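You operate a simulated robot arm through the tools that you are given. There is no shell and no other tool. Be economical: measure what you need, move in short steps, check, and stop when the job is done.

You run a simulated robot arm. Do the job below in one go: nothing can be reset, and whatever is moved stays where it is left.

## Task
Proof-load the plate clamp to 6 kN, release the load, then lay it on the clamp rest.
Fine: free the rig toggle only after the load is off; leave the ring bolt alone. Set down upright: plate clamp.

It is judged by the outcome, as a careful person would: the job done as asked, and still so three seconds after it is handed in. It fails if anything else is knocked over, pushed out of place, dropped, spilled or broken.

## Robot
A 7-joint arm with a two-finger parallel gripper, hanging from a carriage that runs on a gantry, over the field with the corners [-2.3, 1.083], [-2.3, -0.197], [0, -0.197], [0, 1.083] (x, y) and turns from -367 to 321 degrees about z. Base frame: it is fixed where the carriage stands at the start and does not move with it; the origin is on the floor, on the carriage's upright axis, x ahead of it, y to its left, z up. Lengths are in m, angles in degrees, forces in N, time in s.
With the tool pointing down near the work surface it reaches from about 0.42 to 0.76 m from the robot's upright axis, wherever it stands. Its first joint turns from -143.0 to 143.0 degrees. Places, roughly: clamp rest [0.6, -0.4, 0.8]; jack lever [0.8, -0.5, 1.1]; load display [0.9, -0.3, 1]; release lever [0.7, -0.3, 0.9]; rig toggle [0.8, -0.3, 1]. Payload 1.57 kg.
The tool frame sits at the grasp point between the pads (the TCP): z along the fingers, y along the line on which they close. The tips reach 0.03 m beyond it. The gripper opens to 0.11 m. The fingers are 0.024 m wide and 0.012 m thick; the gripper's body (0.048 by 0.112 m) begins 0.078 m behind the TCP.
Orientation is that of the tool frame in the base frame, as a unit quaternion [x, y, z, w]. With the fingers straight down and closing along the base's y, the tool's x points along the base's -x, its y along +y and its z along -z.

## Interface
- The arm moves only by the tool play_rows. Its argument "moves" is a list of rows, each a list of 7 numbers: the shift along the tool's x, y, z in m, then the turn, a rotation vector about the tool's x, y, z in degrees, then the gripper command, from -1 (shut) to 1 (fully open), values between in proportion. In form: [[dx, dy, dz, wx, wy, wz, hand], ...]. A call has 1 to 20 rows; each row is the pose to reach, as a shift and turn from the pose commanded when the call began, along the tool's axes at that moment. Rows are played at 5 a second. More than 0.05 m and 8.6 degrees between two rows, or a gripper value outside its range, and nothing of the call is played. A pose out of reach is approached as far as the arm can. The call stops where the force on the tool passes 50 N (or 10 N more than at its start, if that is more) or the arm is blocked; 0.2 s more then pass. Each finger travels about 0.045 m/s and halts on what it meets, pressing with about 24 N; the grip force reading is that of the motor and also rises with nothing between the fingers. The clock runs only during rows and for 0.2 s after the last one: add rows that repeat a pose to give the fingers time. It gives the time, the measured TCP pose, the force on the tool (base axes), the opening and the grip force at its end, in the units of the frame above (readings bear some noise), with the torque about the TCP (base axes, N m) and any sound that the robot's microphone picked up, and new pictures: "show" is both (left out), scene, wrist or none.
- Cameras (640 x 400 px; columns grow to the right, rows downward): "scene" is now at [0.2802, -0.0312, 1.702]; the picture's right is [-0.51, -0.86, 0.00], its down [-0.69, 0.40, -0.60] and it looks along [0.52, -0.30, -0.80] (base axes); focal length 257 px, centre (320, 200). "wrist" rides on the gripper at [0.07, 0.016, -0.141] in the tool frame; the picture's right is [-0.23, 0.97, 0.00], its down [-0.86, -0.20, -0.48] and it looks along [-0.47, -0.11, 0.88] (tool axes); focal length 222 px, centre (320, 200). There is no depth. A picture from a camera that has moved, and an enlarged one, comes with that camera's place and axes in the base frame and with its lens. The place of the scene camera against the robot may be out by one fixed shift of up to 0.012 m in any direction.
- move_column(by): slides the trunk up (or, below 0, down) by that many m; the arm and the scene camera ride with it, the base frame stays. It gives what a move gives, with no picture.
- roll_base(legs): drives the robot by 1 to 6 legs, each [ahead, left, turn to the left] in m, m and degrees, along the robot's own axes; the way and the turn of a leg run together, so that a leg with both is an arc; at most 1.5 m and 180 degrees a leg. The arm and the cameras ride along, it lands a little off, and it stops where it bumps. It keeps to its track: a leg is cut to what the track allows. It gives what a move gives, and a new picture of the scene camera.
- head_to(pan, tilt): turns the head with the scene camera to pan (to the left, within 155 degrees either way) and tilt (down, from -29 to 69), counted from straight ahead of the robot. It gives what a move gives, and a new picture of the scene camera.
- close_up(camera, box): a new picture of the part [left, top, right, bottom] of that camera's present view, enlarged. No time passes.
- job_done(): hands the job in; it is judged then, once.

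Work in short steps. Places have to be worked out from the pictures, the camera data and where the tool is seen: move nearer, look again, correct. Check each grasp and each placing, and mend what went wrong. You have 120 turns and 260 pictures in all, those below and enlarged ones among them. Open the gripper and draw the arm clear of the work before you hand the job in, unless the task says otherwise; then end with one line.

The tools are called by a JSON object that holds its "op" and its "data". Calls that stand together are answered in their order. play_rows: Moves the arm, as the interface text tells. Its arguments: {"type":"object","properties":{"moves":{"type":"array","items":{"type":"array","items":{"type":"number"}}},"show":{"type":"string","enum":["both","scene","wrist","none"]}},"required":["moves"]} The other tools are called the same way: move_column (by) slides the trunk up or down; roll_base (legs) drives the base; head_to (pan, tilt) turns the head that bears the scene camera; close_up (camera, box) takes an enlarged picture of a part of a camera's view; job_done () hands the job in.

At the start:

```text
clock: 0.0
eef_pos: [0.7726, -0.1533, 1.2722]
orientation: [0.0, 1.0, -0.001, 0.0]
wrist_force: [0.3, -0.2, -0.3]
wrist_torque: [0.01, 0.01, 0.0]
width: 0.11
gripper_force: 0.0
trunk travel left (down, up): [-0.382, 0.213]
robot x, y, heading: [0.0014, 0.0028, 0.2]
head pan, tilt: [-30.4, 52.9]
```

scene: 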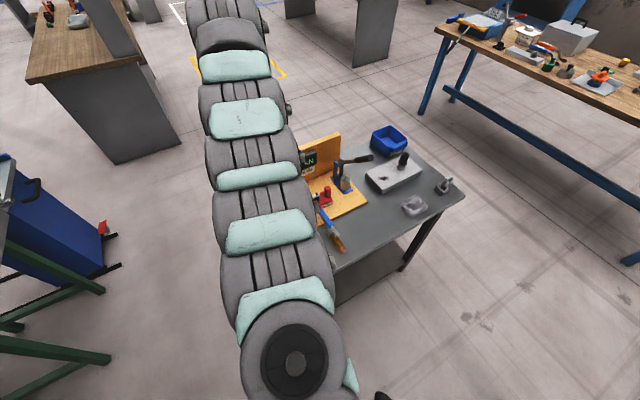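
wrist: 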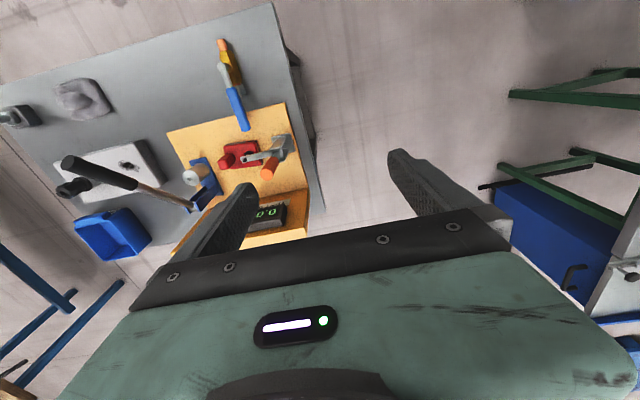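

The pictures show a table with a wooden rig, a display, levers and a plate; I take enlarged views to identify the parts.

{"op": "close_up", "data": {"camera": "scene", "box": [290, 110, 480, 270]}}

{"op": "close_up", "data": {"camera": "wrist", "box": [0, 20, 330, 270]}}

```text
2.50 times, centred on (385, 190) of scene
camera zoom: at [0.2802, -0.0312, 1.702], right [-0.51, -0.86, 0.0], down [-0.69, 0.4, -0.6], along [0.52, -0.3, -0.8], focal length 642 px, centre (158, 225)
```

zoom: 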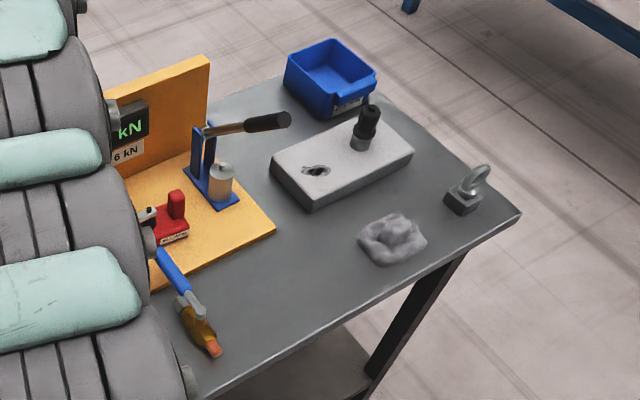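

```text
1.60 times, centred on (165, 145) of wrist
camera zoom: at [0.7018, -0.1368, 1.4137], right [0.23, 0.97, 0.0], down [0.86, -0.2, 0.48], along [0.47, -0.11, -0.88], focal length 355 px, centre (568, 288)
```

zoom: 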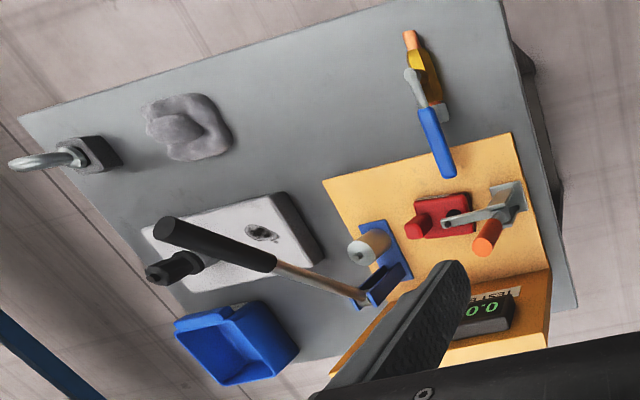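

Next I enlarge the rig details further to tell which part is which.

{"op": "close_up", "data": {"camera": "wrist", "box": [170, 30, 330, 130]}}

{"op": "close_up", "data": {"camera": "wrist", "box": [160, 120, 320, 220]}}

{"op": "close_up", "data": {"camera": "scene", "box": [290, 130, 390, 260]}}

{"op": "close_up", "data": {"camera": "scene", "box": [350, 120, 480, 230]}}

```text
4.00 times, centred on (250, 80) of wrist
camera zoom: at [0.7018, -0.1368, 1.4137], right [0.23, 0.97, 0.0], down [0.86, -0.2, 0.48], along [0.47, -0.11, -0.88], focal length 888 px, centre (600, 680)
```

zoom: 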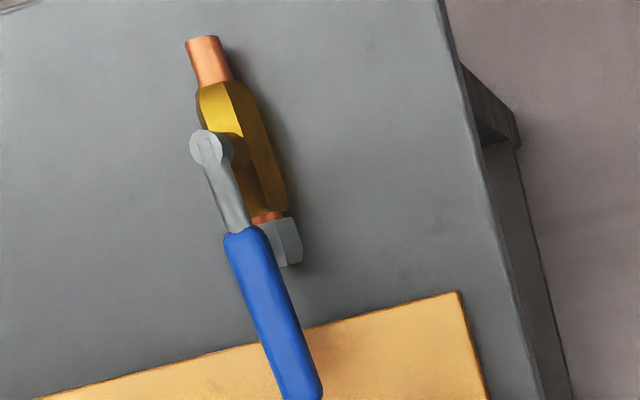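

```text
4.00 times, centred on (240, 170) of wrist
camera zoom: at [0.7018, -0.1368, 1.4137], right [0.23, 0.97, 0.0], down [0.86, -0.2, 0.48], along [0.47, -0.11, -0.88], focal length 888 px, centre (640, 320)
```

zoom: 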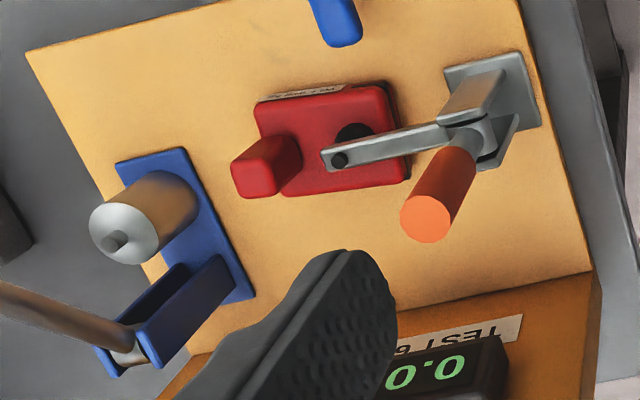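

```text
3.08 times, centred on (340, 195) of scene
camera zoom: at [0.2802, -0.0312, 1.702], right [-0.51, -0.86, 0.0], down [-0.69, 0.4, -0.6], along [0.52, -0.3, -0.8], focal length 791 px, centre (258, 215)
```

zoom: 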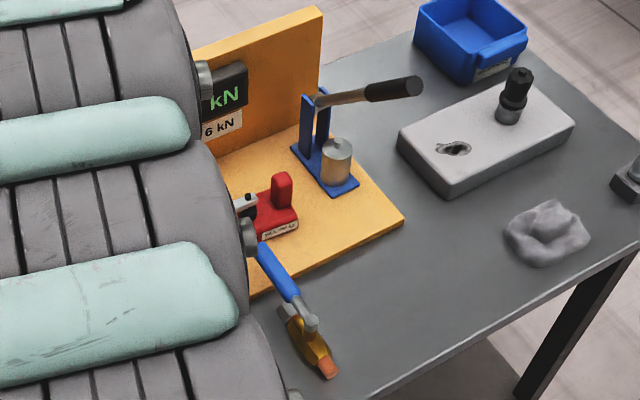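

```text
3.64 times, centred on (415, 175) of scene
camera zoom: at [0.2802, -0.0312, 1.702], right [-0.51, -0.86, 0.0], down [-0.69, 0.4, -0.6], along [0.52, -0.3, -0.8], focal length 934 px, centre (-26, 291)
```

zoom: 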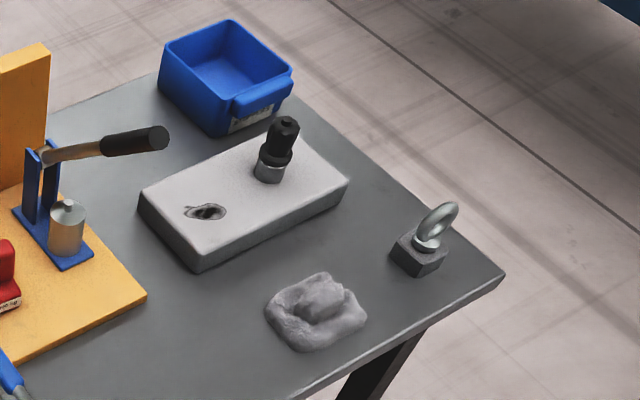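

The clamp rest should be near [0.6,-0.4,0.8], so I zoom there in both views.

{"op": "close_up", "data": {"camera": "scene", "box": [325, 200, 405, 270]}}

{"op": "close_up", "data": {"camera": "wrist", "box": [120, 10, 260, 100]}}

{"op": "close_up", "data": {"camera": "wrist", "box": [0, 60, 140, 150]}}

```text
5.71 times, centred on (365, 235) of scene
camera zoom: at [0.2802, -0.0312, 1.702], right [-0.51, -0.86, 0.0], down [-0.69, 0.4, -0.6], along [0.52, -0.3, -0.8], focal length 1468 px, centre (63, 0)
```

zoom: 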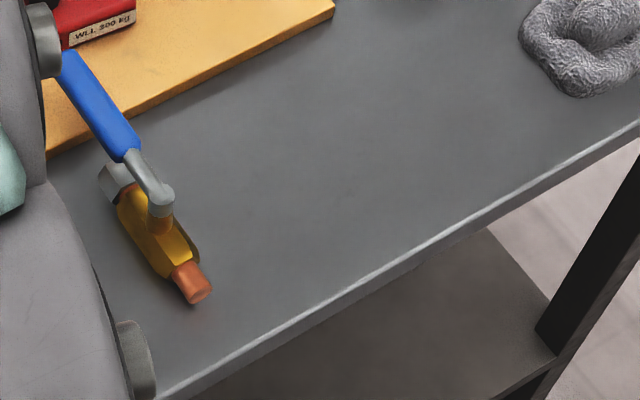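

```text
4.44 times, centred on (190, 55) of wrist
camera zoom: at [0.7018, -0.1368, 1.4137], right [0.23, 0.97, 0.0], down [0.86, -0.2, 0.48], along [0.47, -0.11, -0.88], focal length 987 px, centre (898, 844)
```

zoom: 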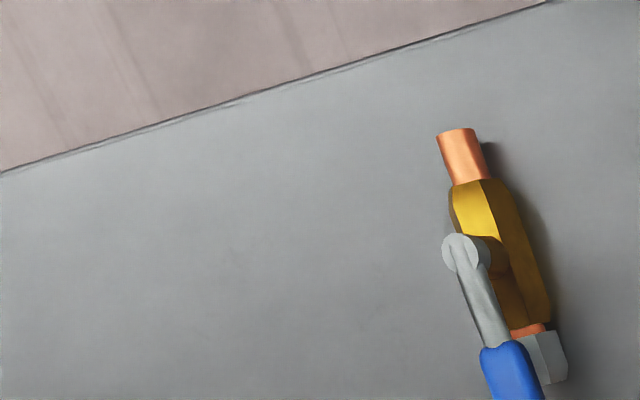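

```text
4.44 times, centred on (70, 105) of wrist
camera zoom: at [0.7018, -0.1368, 1.4137], right [0.23, 0.97, 0.0], down [0.86, -0.2, 0.48], along [0.47, -0.11, -0.88], focal length 987 px, centre (1431, 622)
```

zoom: 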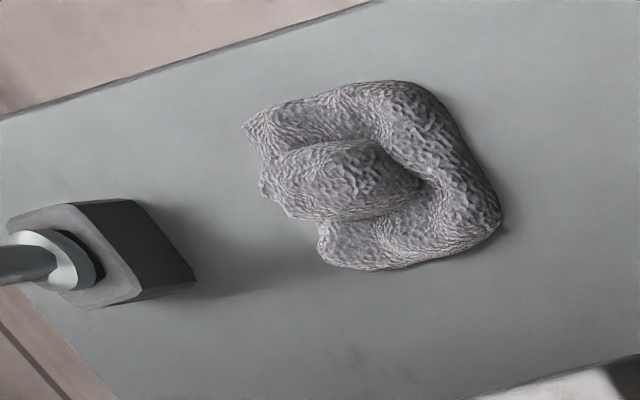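

No visible rest there yet. I read the labels (bin, plate) and look from another viewpoint by moving the head/arm.

{"op": "close_up", "data": {"camera": "scene", "box": [365, 120, 425, 160]}}

{"op": "close_up", "data": {"camera": "wrist", "box": [50, 120, 210, 220]}}

{"op": "close_up", "data": {"camera": "scene", "box": [360, 145, 430, 195]}}

```text
10.00 times, centred on (395, 140) of scene
camera zoom: at [0.2802, -0.0312, 1.702], right [-0.51, -0.86, 0.0], down [-0.69, 0.4, -0.6], along [0.52, -0.3, -0.8], focal length 2570 px, centre (-430, 800)
```

zoom: 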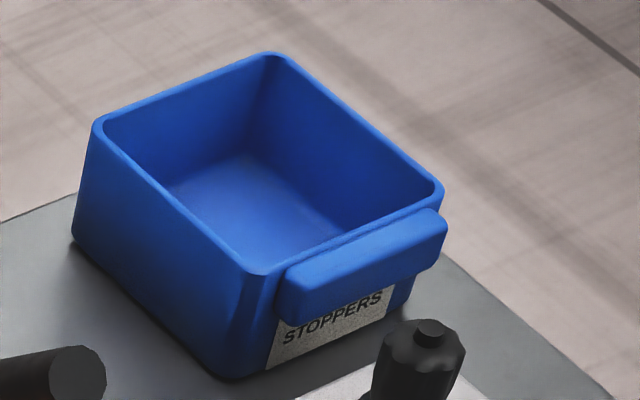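

```text
4.00 times, centred on (130, 170) of wrist
camera zoom: at [0.7018, -0.1368, 1.4137], right [0.23, 0.97, 0.0], down [0.86, -0.2, 0.48], along [0.47, -0.11, -0.88], focal length 888 px, centre (1080, 320)
```

zoom: 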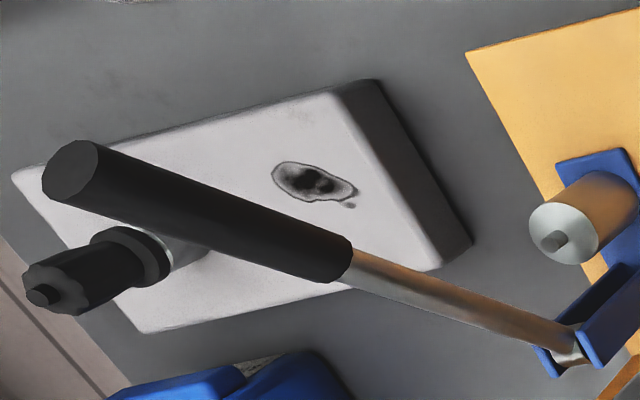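

```text
8.00 times, centred on (395, 170) of scene
camera zoom: at [0.2802, -0.0312, 1.702], right [-0.51, -0.86, 0.0], down [-0.69, 0.4, -0.6], along [0.52, -0.3, -0.8], focal length 2056 px, centre (-280, 440)
```

zoom: 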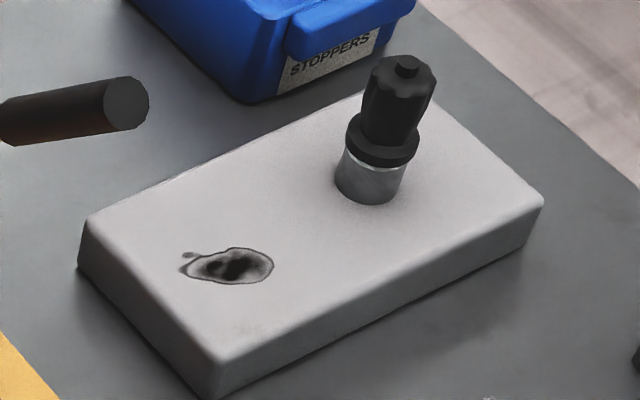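

I shift the carriage right along its track to get closer to the work, with the hand high above everything.

{"op": "roll_base", "data": {"legs": [[0, -0.19, 0]]}}

```text
clock: 1.6
eef_pos: [0.7726, -0.3445, 1.2726]
orientation: [0.002, 1.0, 0.0, 0.0]
wrist_force: [0.8, 0.0, 0.6]
wrist_torque: [-0.01, 0.01, 0.0]
width: 0.11
gripper_force: 0.1
trunk travel left (down, up): [-0.382, 0.213]
robot x, y, heading: [0.0055, -0.1921, -0.1]
head pan, tilt: [-30.4, 52.9]
camera scene: at [0.2799, -0.2228, 1.702], right [-0.51, -0.86, 0.0], down [-0.69, 0.41, -0.6], along [0.52, -0.31, -0.8], focal length 257 px, centre (320, 200)
```

scene: 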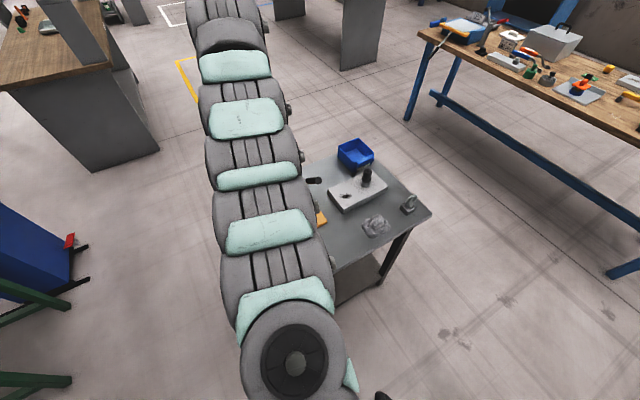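

I draw the hand back toward the robot so the wrist camera looks at the front of the table.

{"op": "play_rows", "data": {"moves": [[0.05, 0, 0, 0, 0, 0, 1], [0.1, 0, 0, 0, 0, 0, 1], [0.15, 0, 0, 0, 0, 0, 1], [0.2, 0, 0, 0, 0, 0, 1], [0.25, 0, 0, 0, 0, 0, 1]]}}

```text
clock: 2.8
eef_pos: [0.6613, -0.3569, 1.247]
orientation: [0.001, 1.0, 0.0, 0.0]
wrist_force: [0.5, 0.0, -0.5]
wrist_torque: [0.0, -0.02, -0.02]
width: 0.1097
gripper_force: 0.0
out of reach, approached as far as the arm can: row 2, 3, 4, 5
trunk travel left (down, up): [-0.382, 0.213]
robot x, y, heading: [-0.0004, -0.1931, 0.1]
head pan, tilt: [-30.4, 52.9]
camera scene: at [0.2799, -0.2227, 1.702], right [-0.51, -0.86, 0.0], down [-0.69, 0.4, -0.6], along [0.52, -0.31, -0.8], focal length 257 px, centre (320, 200)
camera wrist: at [0.5913, -0.3417, 1.3887], right [0.23, 0.97, 0.0], down [0.86, -0.2, 0.48], along [0.46, -0.11, -0.88], focal length 222 px, centre (320, 200)
```

scene: 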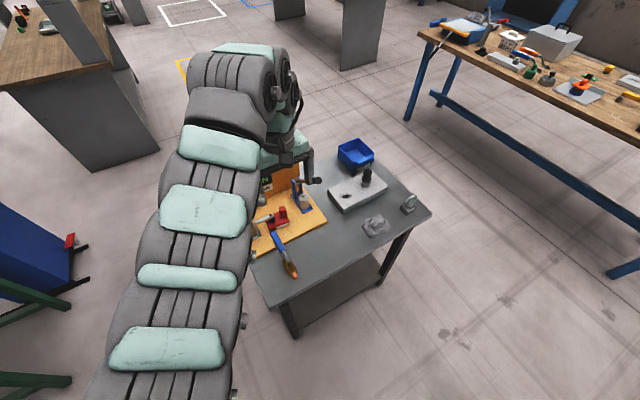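
wrist: 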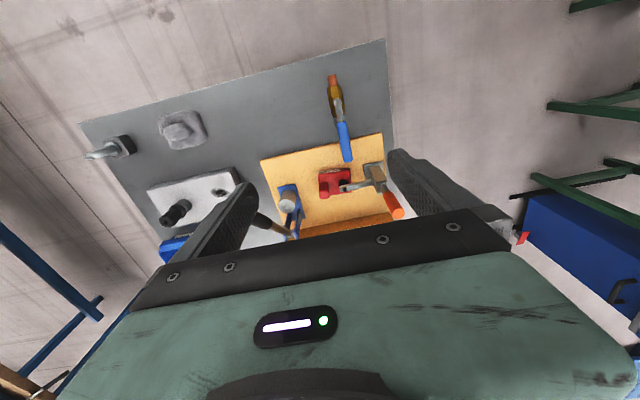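

I zoom into the bare front part of the table and the red clamp in this view.

{"op": "close_up", "data": {"camera": "wrist", "box": [220, 40, 400, 160]}}

{"op": "close_up", "data": {"camera": "wrist", "box": [250, 130, 410, 240]}}

{"op": "close_up", "data": {"camera": "scene", "box": [240, 160, 440, 310]}}

```text
3.33 times, centred on (310, 100) of wrist
camera zoom: at [0.5913, -0.3417, 1.3887], right [0.23, 0.97, 0.0], down [0.86, -0.2, 0.48], along [0.46, -0.11, -0.88], focal length 740 px, centre (353, 533)
```

zoom: 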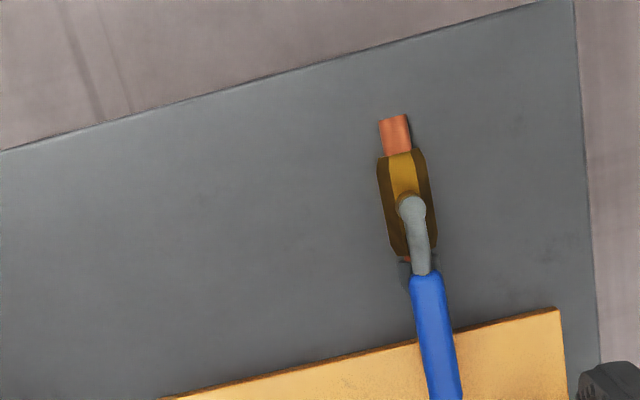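

```text
3.64 times, centred on (330, 185) of wrist
camera zoom: at [0.5913, -0.3417, 1.3887], right [0.23, 0.97, 0.0], down [0.86, -0.2, 0.48], along [0.46, -0.11, -0.88], focal length 808 px, centre (284, 254)
```

zoom: 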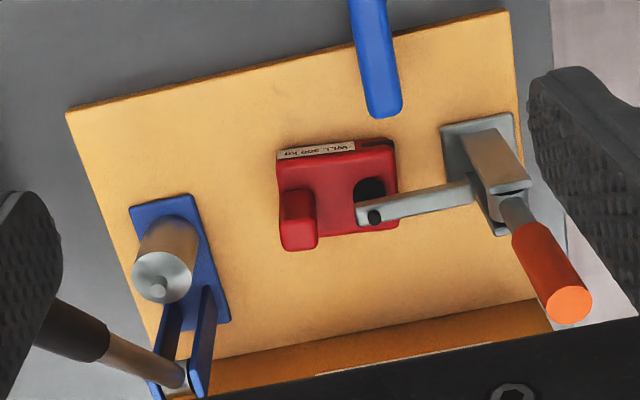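

```text
2.67 times, centred on (340, 235) of scene
camera zoom: at [0.2799, -0.2227, 1.702], right [-0.51, -0.86, 0.0], down [-0.69, 0.4, -0.6], along [0.52, -0.31, -0.8], focal length 685 px, centre (267, 107)
```

zoom: 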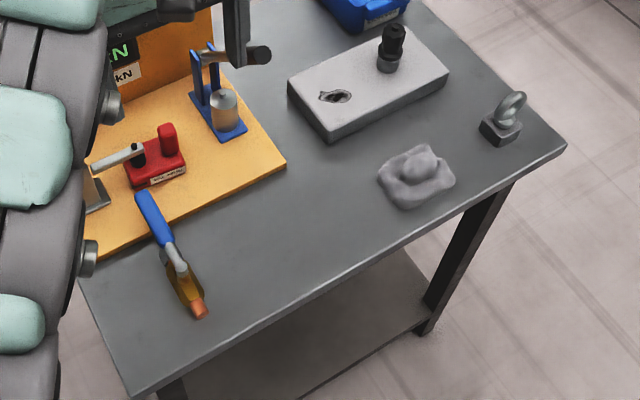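

The table holds the rig, valve (release lever), jack and clamp; I move the hand to the right, high, to view the jack lever and display from another angle.

{"op": "play_rows", "data": {"moves": [[0, 0, -0.04, 0, 0, 0, 1], [0, -0.05, -0.05, 0, 0, 0, 1], [0, -0.1, -0.05, 0, 0, 0, 1], [0, -0.15, -0.05, 0, 0, 0, 1], [0, -0.2, -0.05, 0, 0, 0, 1], [0, -0.2, -0.05, 0, 0, 0, 1]]}}

```text
refused: row 2 steps farther than a row can; nothing moved
```

{"op": "play_rows", "data": {"moves": [[0, 0, -0.04, 0, 0, 0, 1], [0, -0.04, -0.05, 0, 0, 0, 1], [0, -0.08, -0.05, 0, 0, 0, 1], [0, -0.12, -0.05, 0, 0, 0, 1], [0, -0.16, -0.05, 0, 0, 0, 1], [0, -0.2, -0.05, 0, 0, 0, 1], [0, -0.2, -0.05, 0, 0, 0, 1]]}}

```text
clock: 4.4
eef_pos: [0.6632, -0.5591, 1.2906]
orientation: [0.002, 1.0, -0.001, 0.0]
wrist_force: [-0.3, -0.7, 0.1]
wrist_torque: [0.03, -0.01, 0.01]
width: 0.1099
gripper_force: 0.1
out of reach, approached as far as the arm can: row 1, 2, 3, 4, 5, 6, 7
trunk travel left (down, up): [-0.382, 0.213]
robot x, y, heading: [0.0003, -0.1894, 0.0]
head pan, tilt: [-30.4, 52.9]
camera scene: at [0.2799, -0.2229, 1.702], right [-0.51, -0.86, 0.0], down [-0.69, 0.4, -0.6], along [0.52, -0.31, -0.8], focal length 257 px, centre (320, 200)
camera wrist: at [0.5931, -0.543, 1.4309], right [0.23, 0.97, 0.0], down [0.85, -0.2, 0.48], along [0.47, -0.11, -0.88], focal length 222 px, centre (320, 200)
```

scene: 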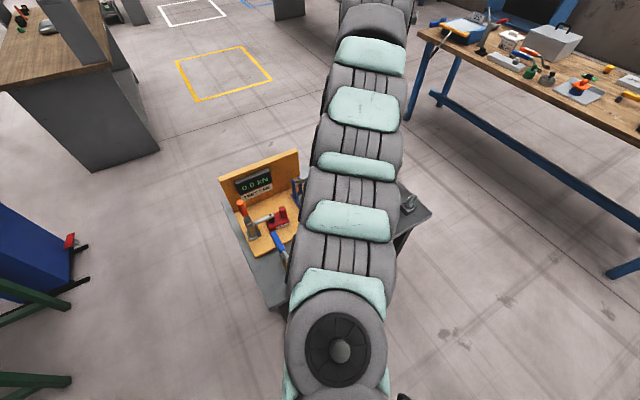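
wrist: 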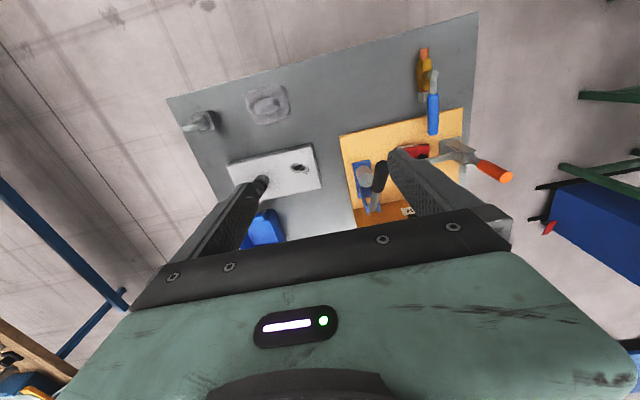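

With the arm on the right, the scene camera sees the display and toggle; I enlarge both views.

{"op": "close_up", "data": {"camera": "scene", "box": [215, 145, 315, 270]}}

{"op": "close_up", "data": {"camera": "wrist", "box": [320, 30, 520, 230]}}

```text
3.20 times, centred on (265, 208) of scene
camera zoom: at [0.2799, -0.2229, 1.702], right [-0.51, -0.86, 0.0], down [-0.69, 0.4, -0.6], along [0.52, -0.31, -0.8], focal length 822 px, centre (496, 176)
```

zoom: 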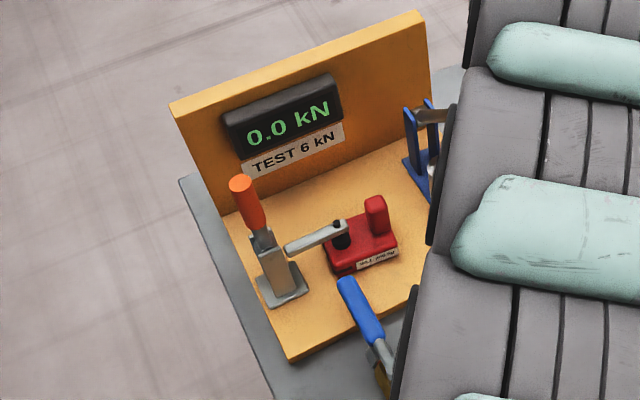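

```text
2.00 times, centred on (420, 130) of wrist
camera zoom: at [0.5931, -0.543, 1.4309], right [0.23, 0.97, 0.0], down [0.85, -0.2, 0.48], along [0.47, -0.11, -0.88], focal length 444 px, centre (120, 340)
```

zoom: 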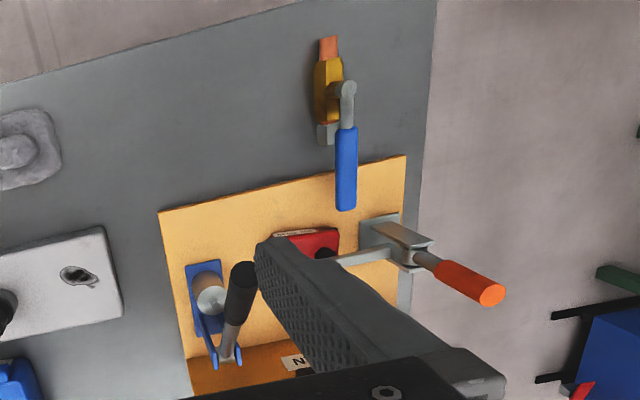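

Lever pivot I judge at about (0.88,-0.475,0.985), handle tip (0.727,-0.48,1.125), swinging in the x-z plane. I move above the handle, open.

{"op": "play_rows", "data": {"moves": [[-0.03, 0.025, 0, 0, 0, 0, 1], [-0.06, 0.05, 0.02, 0, 0, 0, 1], [-0.094, 0.079, 0.04, 0, 0, 0, 1], [-0.094, 0.079, 0.07, 0, 0, 0, 1], [-0.094, 0.079, 0.07, 0, 0, 0, 1]]}}

```text
clock: 5.6
eef_pos: [0.7391, -0.4602, 1.2458]
orientation: [0.003, 1.0, -0.001, 0.0]
wrist_force: [0.1, 0.5, 0.1]
wrist_torque: [0.0, 0.0, -0.02]
width: 0.1098
gripper_force: 0.0
out of reach, approached as far as the arm can: row 2, 3, 4, 5
trunk travel left (down, up): [-0.382, 0.213]
robot x, y, heading: [-0.001, -0.1915, -0.2]
head pan, tilt: [-30.4, 52.9]
camera scene: at [0.2799, -0.2229, 1.7021], right [-0.51, -0.86, 0.0], down [-0.69, 0.41, -0.6], along [0.52, -0.31, -0.8], focal length 257 px, centre (320, 200)
camera wrist: at [0.6684, -0.4438, 1.3863], right [0.23, 0.97, 0.0], down [0.85, -0.2, 0.48], along [0.47, -0.11, -0.88], focal length 222 px, centre (320, 200)
```

scene: 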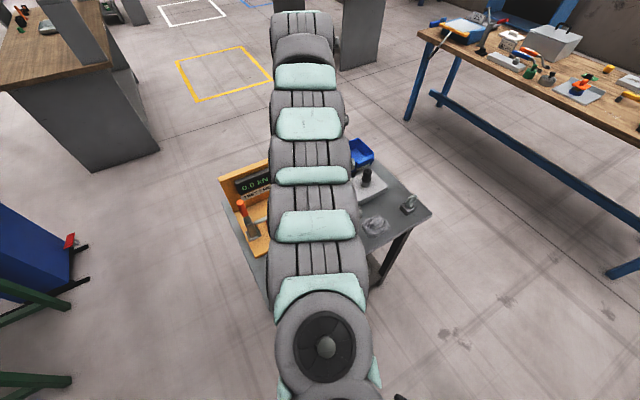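
wrist: 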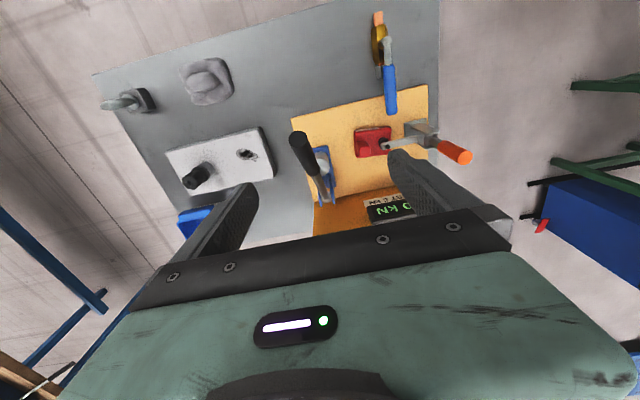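

The display and lever are visible; the arm is at its outer reach here, near the handle tip. I shift y by -0.02, then lower the trunk 0.1.

{"op": "play_rows", "data": {"moves": [[0, -0.02, 0, 0, 0, 0, 1], [0, -0.02, 0, 0, 0, 0, 1]], "show": "none"}}

{"op": "move_column", "data": {"by": -0.08}}

{"op": "play_rows", "data": {"moves": [[0, 0, 0, 0, 0, 0, 1]], "show": "wrist"}}

```text
clock: 6.2
eef_pos: [0.7331, -0.4767, 1.2443]
orientation: [0.0, 1.0, 0.0, 0.0]
wrist_force: [0.2, -0.3, 0.1]
wrist_torque: [-0.01, 0.02, 0.0]
width: 0.11
gripper_force: 0.0
out of reach, approached as far as the arm can: row 1, 2
trunk travel left (down, up): [-0.382, 0.213]
robot x, y, heading: [-0.0026, -0.19, 0.2]
head pan, tilt: [-30.4, 52.9]
```

```text
clock: 7.3
eef_pos: [0.734, -0.4775, 1.1642]
orientation: [0.0, 1.0, 0.0, 0.0]
wrist_force: [0.1, 1.1, 0.0]
wrist_torque: [0.0, 0.03, -0.04]
width: 0.1101
gripper_force: 0.1
trunk travel left (down, up): [-0.302, 0.293]
robot x, y, heading: [0.0002, -0.1931, -0.1]
head pan, tilt: [-30.4, 52.9]
```

```text
clock: 7.7
eef_pos: [0.7333, -0.4783, 1.1634]
orientation: [0.001, 1.0, 0.0, 0.0]
wrist_force: [0.7, 0.1, 0.5]
wrist_torque: [0.0, -0.02, 0.0]
width: 0.1098
gripper_force: 0.1
trunk travel left (down, up): [-0.302, 0.293]
robot x, y, heading: [-0.0015, -0.1898, -0.2]
head pan, tilt: [-30.4, 52.9]
camera wrist: at [0.6626, -0.4612, 1.3048], right [0.23, 0.97, 0.0], down [0.85, -0.2, 0.48], along [0.47, -0.11, -0.88], focal length 222 px, centre (320, 200)
```

wrist: 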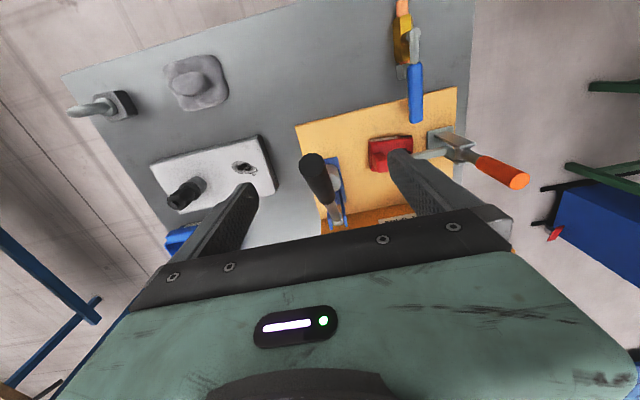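

The handle sits between the open fingers; I lower 0.05 along the tool and close on it.

{"op": "play_rows", "data": {"moves": [[-0.01, -0.002, 0.03, 0, 0, 0, 1], [-0.015, -0.002, 0.05, 0, 0, 0, 1], [-0.015, -0.002, 0.05, 0, 0, 0, -1], [-0.015, -0.002, 0.05, 0, 0, 0, -1], [-0.015, -0.002, 0.05, 0, 0, 0, -1], [-0.015, -0.002, 0.05, 0, 0, 0, -1], [-0.015, -0.002, 0.05, 0, 0, 0, -1], [-0.015, -0.002, 0.05, 0, 0, 0, -1], [-0.015, -0.002, 0.05, 0, 0, 0, -1]]}}

```text
clock: 9.7
eef_pos: [0.7419, -0.482, 1.1134]
orientation: [0.002, 1.0, -0.002, 0.0]
wrist_force: [2.8, -19.0, -5.2]
wrist_torque: [0.37, -0.11, 0.22]
width: 0.0219
gripper_force: 31.8
out of reach, approached as far as the arm can: row 1, 2, 3, 4, 5, 6, 7, 8, 9
trunk travel left (down, up): [-0.302, 0.293]
robot x, y, heading: [-0.0046, -0.1881, -0.1]
head pan, tilt: [-30.4, 52.9]
camera scene: at [0.2799, -0.2245, 1.622], right [-0.51, -0.86, 0.0], down [-0.69, 0.4, -0.6], along [0.52, -0.31, -0.8], focal length 257 px, centre (320, 200)
camera wrist: at [0.6712, -0.4648, 1.2546], right [0.23, 0.97, 0.0], down [0.85, -0.2, 0.48], along [0.47, -0.11, -0.88], focal length 222 px, centre (320, 200)
```

scene: 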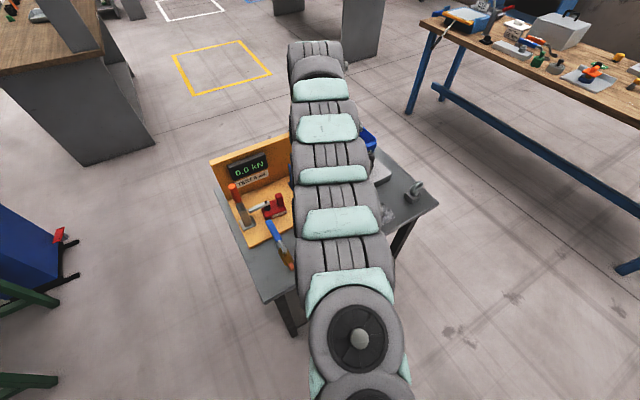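
wrist: 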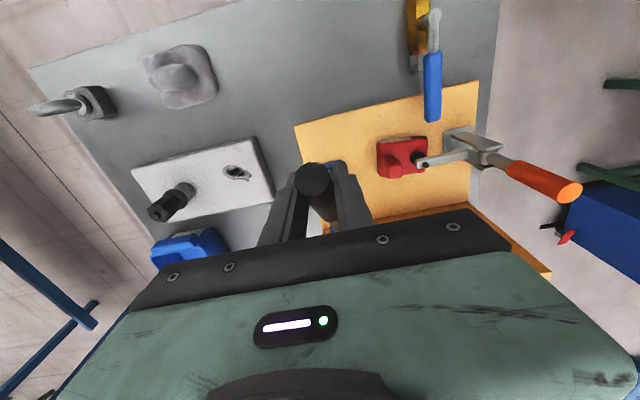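

Handle gripped (22 mm wide). I swing it down along its arc by about 13 degrees and watch the display and force.

{"op": "play_rows", "data": {"moves": [[0.009, -0.004, 0.01, 0, -4, 0, -1], [0.017, -0.004, 0.022, 0, -8, 0, -1], [0.025, -0.004, 0.034, 0, -13, 0, -1]], "show": "scene"}}

```text
clock: 10.3
eef_pos: [0.7469, -0.4811, 1.1083]
orientation: [0.003, 0.997, -0.008, 0.073]
wrist_force: [1.4, -16.4, 1.6]
wrist_torque: [0.72, -0.06, 0.72]
width: 0.0218
gripper_force: 34.8
trunk travel left (down, up): [-0.302, 0.293]
robot x, y, heading: [0.0032, -0.1932, -0.4]
head pan, tilt: [-30.4, 52.9]
stopped in row 2: the force on the tool passed its limit at 56 N (the readings are from after the stop); the commanded pose is now the measured one
camera scene: at [0.2796, -0.2265, 1.6221], right [-0.51, -0.86, 0.0], down [-0.69, 0.41, -0.6], along [0.52, -0.31, -0.8], focal length 257 px, centre (320, 200)
```

scene: 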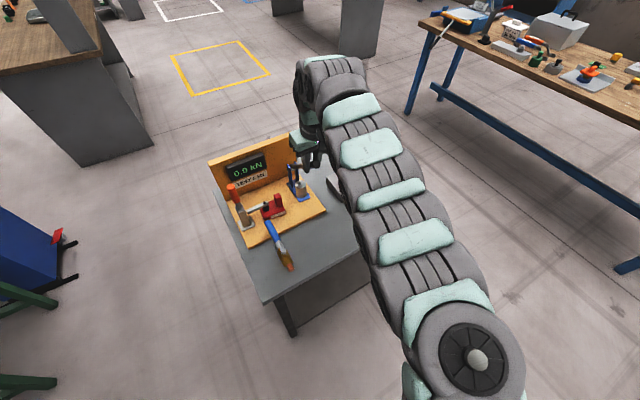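

The stop came with the arm reconfiguring; display still 0.0. I try a pure translation along the tangent in small steps.

{"op": "play_rows", "data": {"moves": [[0.006, -0.004, 0.005, 0, 0, 0, -1], [0.012, -0.005, 0.01, 0, 0, 0, -1], [0.018, -0.005, 0.016, 0, 0, 0, -1]]}}

```text
clock: 11.1
eef_pos: [0.7338, -0.4815, 1.0901]
orientation: [-0.001, 0.997, -0.005, 0.074]
wrist_force: [2.0, -16.8, 5.9]
wrist_torque: [0.42, -1.05, 0.62]
width: 0.0218
gripper_force: 34.8
trunk travel left (down, up): [-0.302, 0.293]
robot x, y, heading: [-0.0034, -0.1936, -0.4]
head pan, tilt: [-30.4, 52.9]
camera scene: at [0.28, -0.2258, 1.6223], right [-0.51, -0.86, 0.0], down [-0.69, 0.41, -0.6], along [0.52, -0.31, -0.8], focal length 257 px, centre (320, 200)
camera wrist: at [0.6431, -0.464, 1.2199], right [0.23, 0.97, 0.02], down [0.78, -0.19, 0.6], along [0.59, -0.12, -0.8], focal length 222 px, centre (320, 200)
```

scene: 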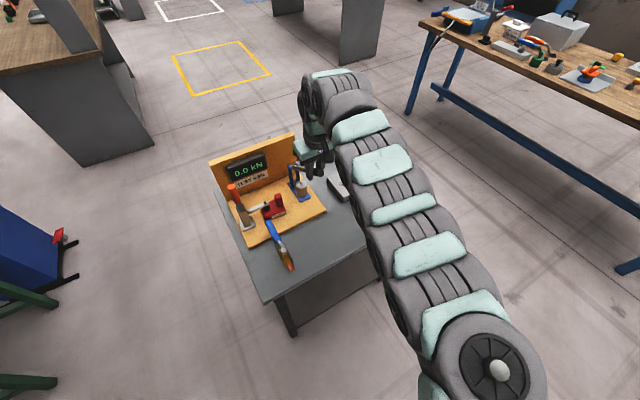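
wrist: 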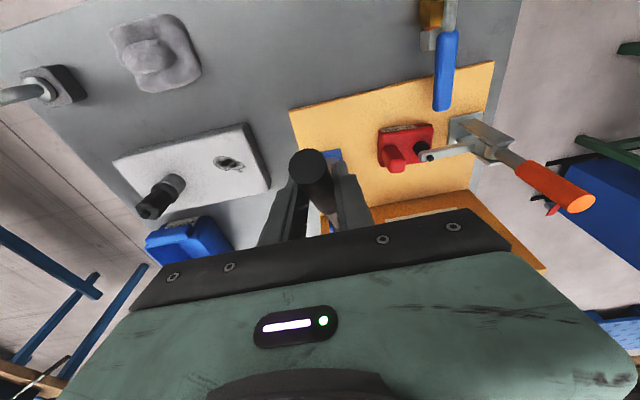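

It moves freely now with no load yet. I continue the arc with matching rotation to about 15 degrees.

{"op": "play_rows", "data": {"moves": [[0.0135, -0.003, 0.012, 0, -5, 0, -1], [0.0229, -0.003, 0.0249, 0, -10, 0, -1], [0.031, -0.003, 0.0389, 0, -15, 0, -1], [0.038, -0.003, 0.053, 0, -20, 0, -1]], "show": "scene"}}

```text
clock: 12.2
eef_pos: [0.7305, -0.4841, 1.1089]
orientation: [-0.059, 0.963, -0.066, 0.253]
wrist_force: [-5.3, 14.1, -2.7]
wrist_torque: [0.57, 1.23, 0.95]
width: 0.023
gripper_force: 36.0
out of reach, approached as far as the arm can: row 2
trunk travel left (down, up): [-0.302, 0.293]
robot x, y, heading: [-0.0017, -0.1923, 0.2]
head pan, tilt: [-30.4, 52.9]
stopped in row 4: the force on the tool passed its limit at 60 N (the readings are from after the stop); the commanded pose is now the measured one
camera scene: at [0.2784, -0.2206, 1.6219], right [-0.51, -0.86, 0.0], down [-0.69, 0.41, -0.6], along [0.52, -0.3, -0.8], focal length 257 px, centre (320, 200)
```

scene: 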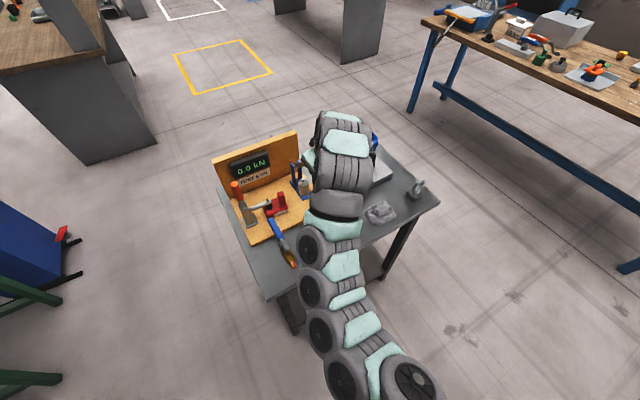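

The arm swung into another posture near its reach limit. I let go, back off along the tool axis, and will retry from a better trunk height.

{"op": "play_rows", "data": {"moves": [[0, 0, 0, 0, 0, 0, 1], [0, 0, 0, 0, 0, 0, 1], [0, 0, 0, 0, 0, 0, 1], [0, 0, 0, 0, 0, 0, 1], [0, 0, 0, 0, 0, 0, 1], [0, 0, -0.03, 0, 0, 0, 1], [0, 0, -0.06, 0, 0, 0, 1], [0, 0, -0.1, 0, 0, 0, 1]]}}

```text
clock: 14.0
eef_pos: [0.7146, -0.4918, 1.1704]
orientation: [-0.055, 0.963, -0.07, 0.255]
wrist_force: [-0.2, 0.6, -0.2]
wrist_torque: [-0.04, -0.02, -0.01]
width: 0.11
gripper_force: 0.0
out of reach, approached as far as the arm can: row 7, 8
trunk travel left (down, up): [-0.302, 0.293]
robot x, y, heading: [-0.0012, -0.1908, -0.0]
head pan, tilt: [-30.4, 52.9]
camera scene: at [0.2792, -0.2223, 1.622], right [-0.51, -0.86, 0.0], down [-0.69, 0.4, -0.6], along [0.52, -0.31, -0.8], focal length 257 px, centre (320, 200)
camera wrist: at [0.5809, -0.4699, 1.2557], right [0.13, 0.99, -0.05], down [0.51, -0.02, 0.86], along [0.85, -0.13, -0.51], focal length 222 px, centre (320, 200)
```

scene: 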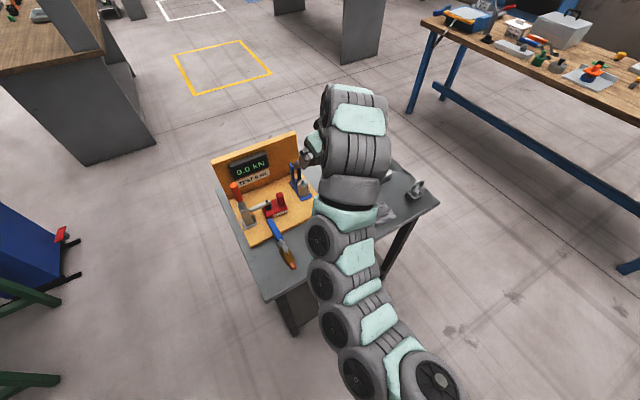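
wrist: 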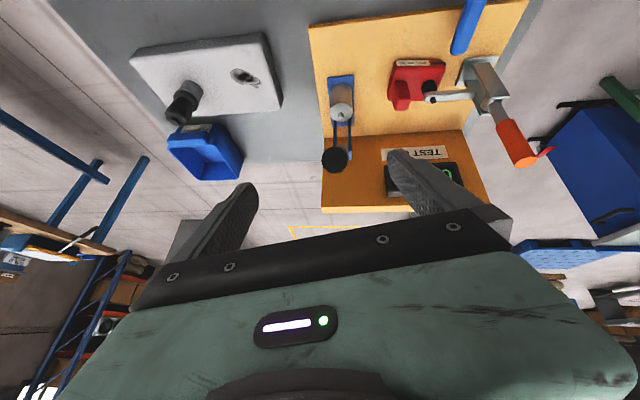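

The lever is back at its rest angle. I raise the trunk 0.2 and straighten the tool.

{"op": "move_column", "data": {"by": 0.25}}

{"op": "play_rows", "data": {"moves": [[0, 0, 0, 0, 7, 0, 1], [0, 0, 0, 0, 14, 0, 1], [0, 0, 0, 0, 21, 0, 1], [0, 0, 0, 0, 29, 0, 1], [0, 0, 0, 0, 29, 0, 1]]}}

```text
clock: 16.6
eef_pos: [0.7133, -0.4914, 1.4222]
orientation: [-0.055, 0.963, -0.07, 0.254]
wrist_force: [0.6, 0.5, 0.5]
wrist_torque: [-0.05, -0.02, -0.01]
width: 0.1099
gripper_force: 0.1
trunk travel left (down, up): [-0.552, 0.043]
robot x, y, heading: [0.0006, -0.1908, -0.3]
head pan, tilt: [-30.4, 52.9]
```

```text
clock: 17.8
eef_pos: [0.714, -0.4908, 1.419]
orientation: [-0.036, 0.996, -0.081, 0.005]
wrist_force: [-0.5, 0.5, 0.1]
wrist_torque: [0.01, 0.01, 0.0]
width: 0.1099
gripper_force: 0.2
trunk travel left (down, up): [-0.552, 0.043]
robot x, y, heading: [-0.002, -0.1934, -0.1]
head pan, tilt: [-30.4, 52.9]
camera scene: at [0.2792, -0.2225, 1.872], right [-0.51, -0.86, 0.0], down [-0.69, 0.4, -0.6], along [0.52, -0.31, -0.8], focal length 257 px, centre (320, 200)
camera wrist: at [0.6397, -0.4571, 1.5567], right [0.16, 0.97, -0.16], down [0.86, -0.06, 0.51], along [0.49, -0.22, -0.85], focal length 222 px, centre (320, 200)
```

scene: 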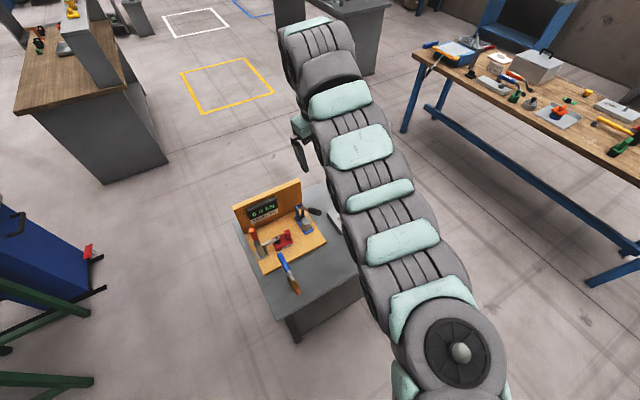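
wrist: 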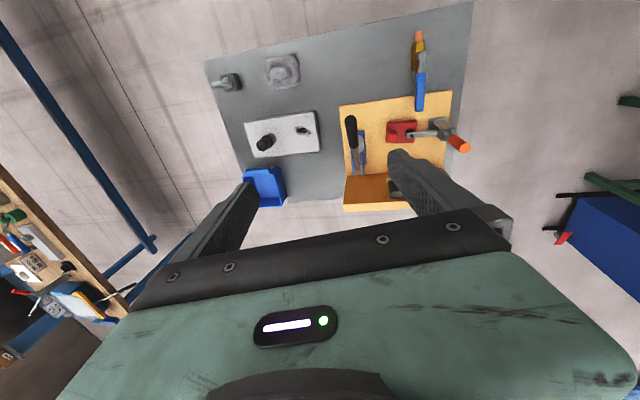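

I straighten the remaining small tilt, then descend toward the handle.

{"op": "play_rows", "data": {"moves": [[0, 0, 0, -4.6, 0.3, 2, 1], [0, 0, 0, -9.3, 0.6, 4.1, 1], [0, 0, 0, -9.3, 0.6, 4.1, 1]], "show": "none"}}

{"op": "play_rows", "data": {"moves": [[-0.01, 0.005, 0.04, 0, 0, 0, 1], [-0.02, 0.008, 0.08, 0, 0, 0, 1], [-0.022, 0.008, 0.125, 0, 0, 0, 1], [-0.022, 0.008, 0.17, 0, 0, 0, 1], [-0.022, 0.008, 0.21, 0, 0, 0, 1], [-0.022, 0.008, 0.21, 0, 0, 0, 1]]}}

```text
clock: 18.6
eef_pos: [0.7152, -0.491, 1.4211]
orientation: [0.0, 1.0, -0.001, 0.001]
wrist_force: [0.8, -0.4, 0.1]
wrist_torque: [0.02, 0.01, -0.01]
width: 0.1097
gripper_force: 0.1
trunk travel left (down, up): [-0.552, 0.043]
robot x, y, heading: [0.0002, -0.1913, -0.3]
head pan, tilt: [-30.4, 52.9]
```

```text
clock: 19.9
eef_pos: [0.7345, -0.4844, 1.2105]
orientation: [0.0, 1.0, -0.001, 0.001]
wrist_force: [0.9, -0.9, 1.7]
wrist_torque: [-0.03, -0.03, 0.01]
width: 0.1099
gripper_force: 0.0
trunk travel left (down, up): [-0.552, 0.043]
robot x, y, heading: [0.0011, -0.1897, -0.3]
head pan, tilt: [-30.4, 52.9]
camera scene: at [0.2792, -0.2226, 1.872], right [-0.51, -0.86, 0.0], down [-0.69, 0.4, -0.6], along [0.52, -0.31, -0.8], focal length 257 px, centre (320, 200)
camera wrist: at [0.6644, -0.4675, 1.3513], right [0.23, 0.97, 0.0], down [0.86, -0.2, 0.48], along [0.47, -0.11, -0.88], focal length 222 px, centre (320, 200)
```

scene: 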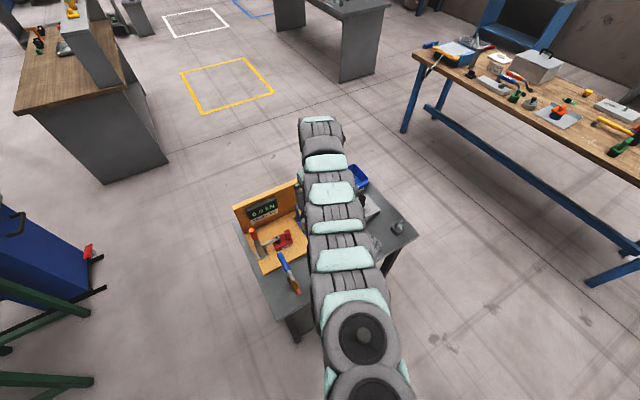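
wrist: 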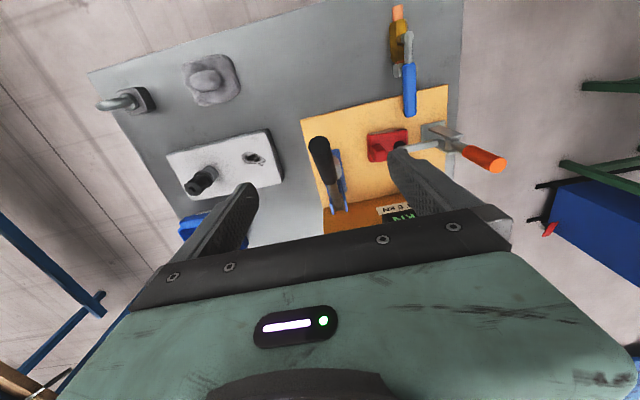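

No reach warnings now. Descend to the handle (x≈0.745, z≈1.11) and grip.

{"op": "play_rows", "data": {"moves": [[-0.005, -0.001, 0.04, 0, 0, 0, 1], [-0.01, -0.001, 0.08, 0, 0, 0, 1], [-0.012, -0.001, 0.1, 0, 0, 0, 1], [-0.012, -0.001, 0.1, 0, 0, 0, -0.6], [-0.012, -0.001, 0.1, 0, 0, 0, -0.6], [-0.012, -0.001, 0.1, 0, 0, 0, -0.6], [-0.012, -0.001, 0.1, 0, 0, 0, -1], [-0.012, -0.001, 0.1, 0, 0, 0, -1], [-0.012, -0.001, 0.1, 0, 0, 0, -1], [-0.012, -0.001, 0.1, 0, 0, 0, -1]], "show": "wrist"}}

```text
clock: 22.1
eef_pos: [0.7226, -0.4815, 1.1211]
orientation: [0.003, 1.0, -0.004, 0.0]
wrist_force: [4.6, -27.2, -7.0]
wrist_torque: [0.3, -0.01, -0.14]
width: 0.0217
gripper_force: 30.3
out of reach, approached as far as the arm can: row 1, 2, 3, 4, 5, 6, 7, 8, 9, 10
trunk travel left (down, up): [-0.552, 0.043]
robot x, y, heading: [-0.0026, -0.1935, 0.1]
head pan, tilt: [-30.4, 52.9]
camera wrist: at [0.6519, -0.4641, 1.2617], right [0.23, 0.97, -0.01], down [0.85, -0.2, 0.48], along [0.47, -0.12, -0.88], focal length 222 px, centre (320, 200)
```

wrist: 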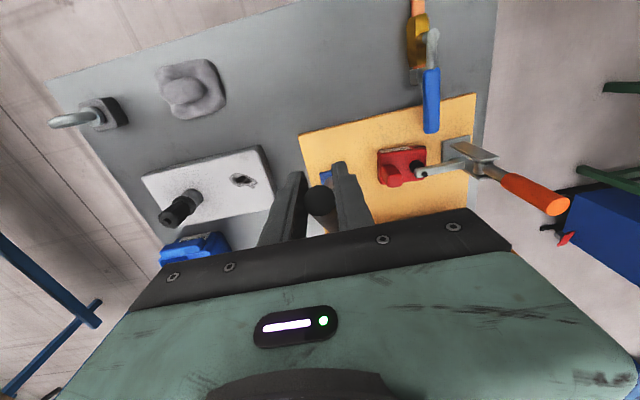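

Gripped near the handle tip. I push down the arc with pure translation, first to ~30°.

{"op": "play_rows", "data": {"moves": [[0.008, -0.006, 0.01, 0, 0, 0, -1], [0.016, -0.008, 0.021, 0, 0, 0, -1], [0.023, -0.008, 0.032, 0, 0, 0, -1], [0.031, -0.008, 0.048, 0, 0, 0, -1]]}}

```text
clock: 23.1
eef_pos: [0.6925, -0.482, 1.0711]
orientation: [0.0, 1.0, -0.001, 0.0]
wrist_force: [-10.6, -2.2, 9.5]
wrist_torque: [0.02, -0.82, 0.01]
width: 0.0216
gripper_force: 34.1
trunk travel left (down, up): [-0.552, 0.043]
robot x, y, heading: [0.0004, -0.1925, -0.2]
head pan, tilt: [-30.4, 52.9]
camera scene: at [0.279, -0.2225, 1.8719], right [-0.51, -0.86, 0.0], down [-0.69, 0.4, -0.6], along [0.52, -0.31, -0.8], focal length 257 px, centre (320, 200)
camera wrist: at [0.6221, -0.4658, 1.2114], right [0.23, 0.97, 0.0], down [0.86, -0.2, 0.48], along [0.47, -0.11, -0.88], focal length 222 px, centre (320, 200)
```

scene: 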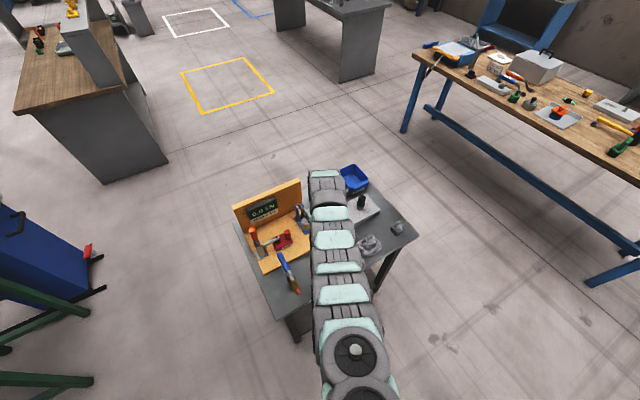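
wrist: 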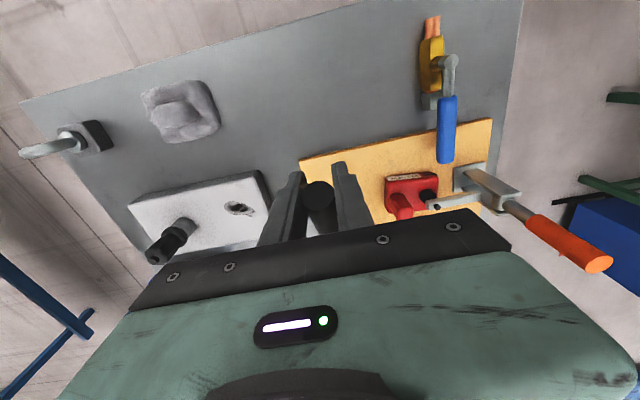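

Tracking well. Continue to about 8°.

{"op": "play_rows", "data": {"moves": [[0.004, 0, 0.014, 0, 0, 0, -1], [0.008, 0, 0.028, 0, 0, 0, -1], [0.012, 0, 0.043, 0, 0, 0, -1], [0.014, 0, 0.058, 0, 0, 0, -1]], "show": "scene"}}

{"op": "close_up", "data": {"camera": "scene", "box": [225, 175, 325, 250]}}

```text
clock: 24.1
eef_pos: [0.6773, -0.482, 1.0136]
orientation: [0.0, 1.0, -0.001, 0.002]
wrist_force: [0.7, -2.2, 0.0]
wrist_torque: [-0.05, -0.5, -0.05]
width: 0.0216
gripper_force: 34.9
out of reach, approached as far as the arm can: row 4
trunk travel left (down, up): [-0.552, 0.043]
robot x, y, heading: [-0.0003, -0.1906, -0.2]
head pan, tilt: [-30.4, 52.9]
camera scene: at [0.2794, -0.2228, 1.8719], right [-0.51, -0.86, 0.0], down [-0.69, 0.4, -0.6], along [0.52, -0.31, -0.8], focal length 257 px, centre (320, 200)
```

scene: 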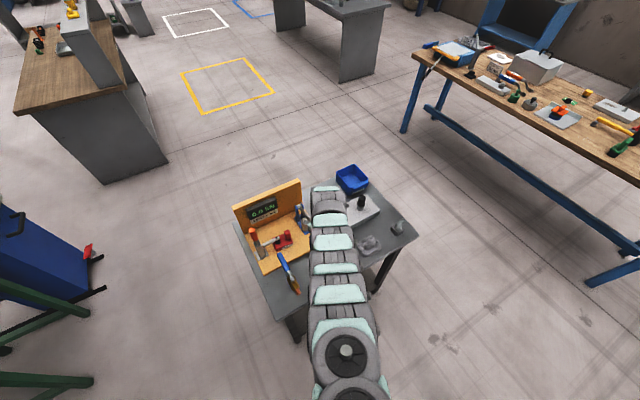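

```text
5.33 times, centred on (275, 212) of scene
camera zoom: at [0.2794, -0.2228, 1.8719], right [-0.51, -0.86, 0.0], down [-0.69, 0.4, -0.6], along [0.52, -0.31, -0.8], focal length 1370 px, centre (560, 133)
```

zoom: 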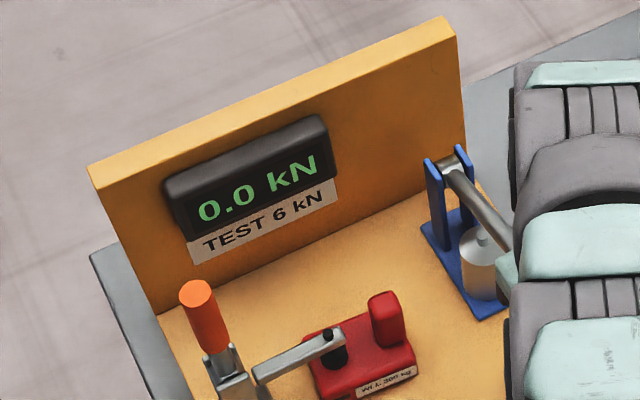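

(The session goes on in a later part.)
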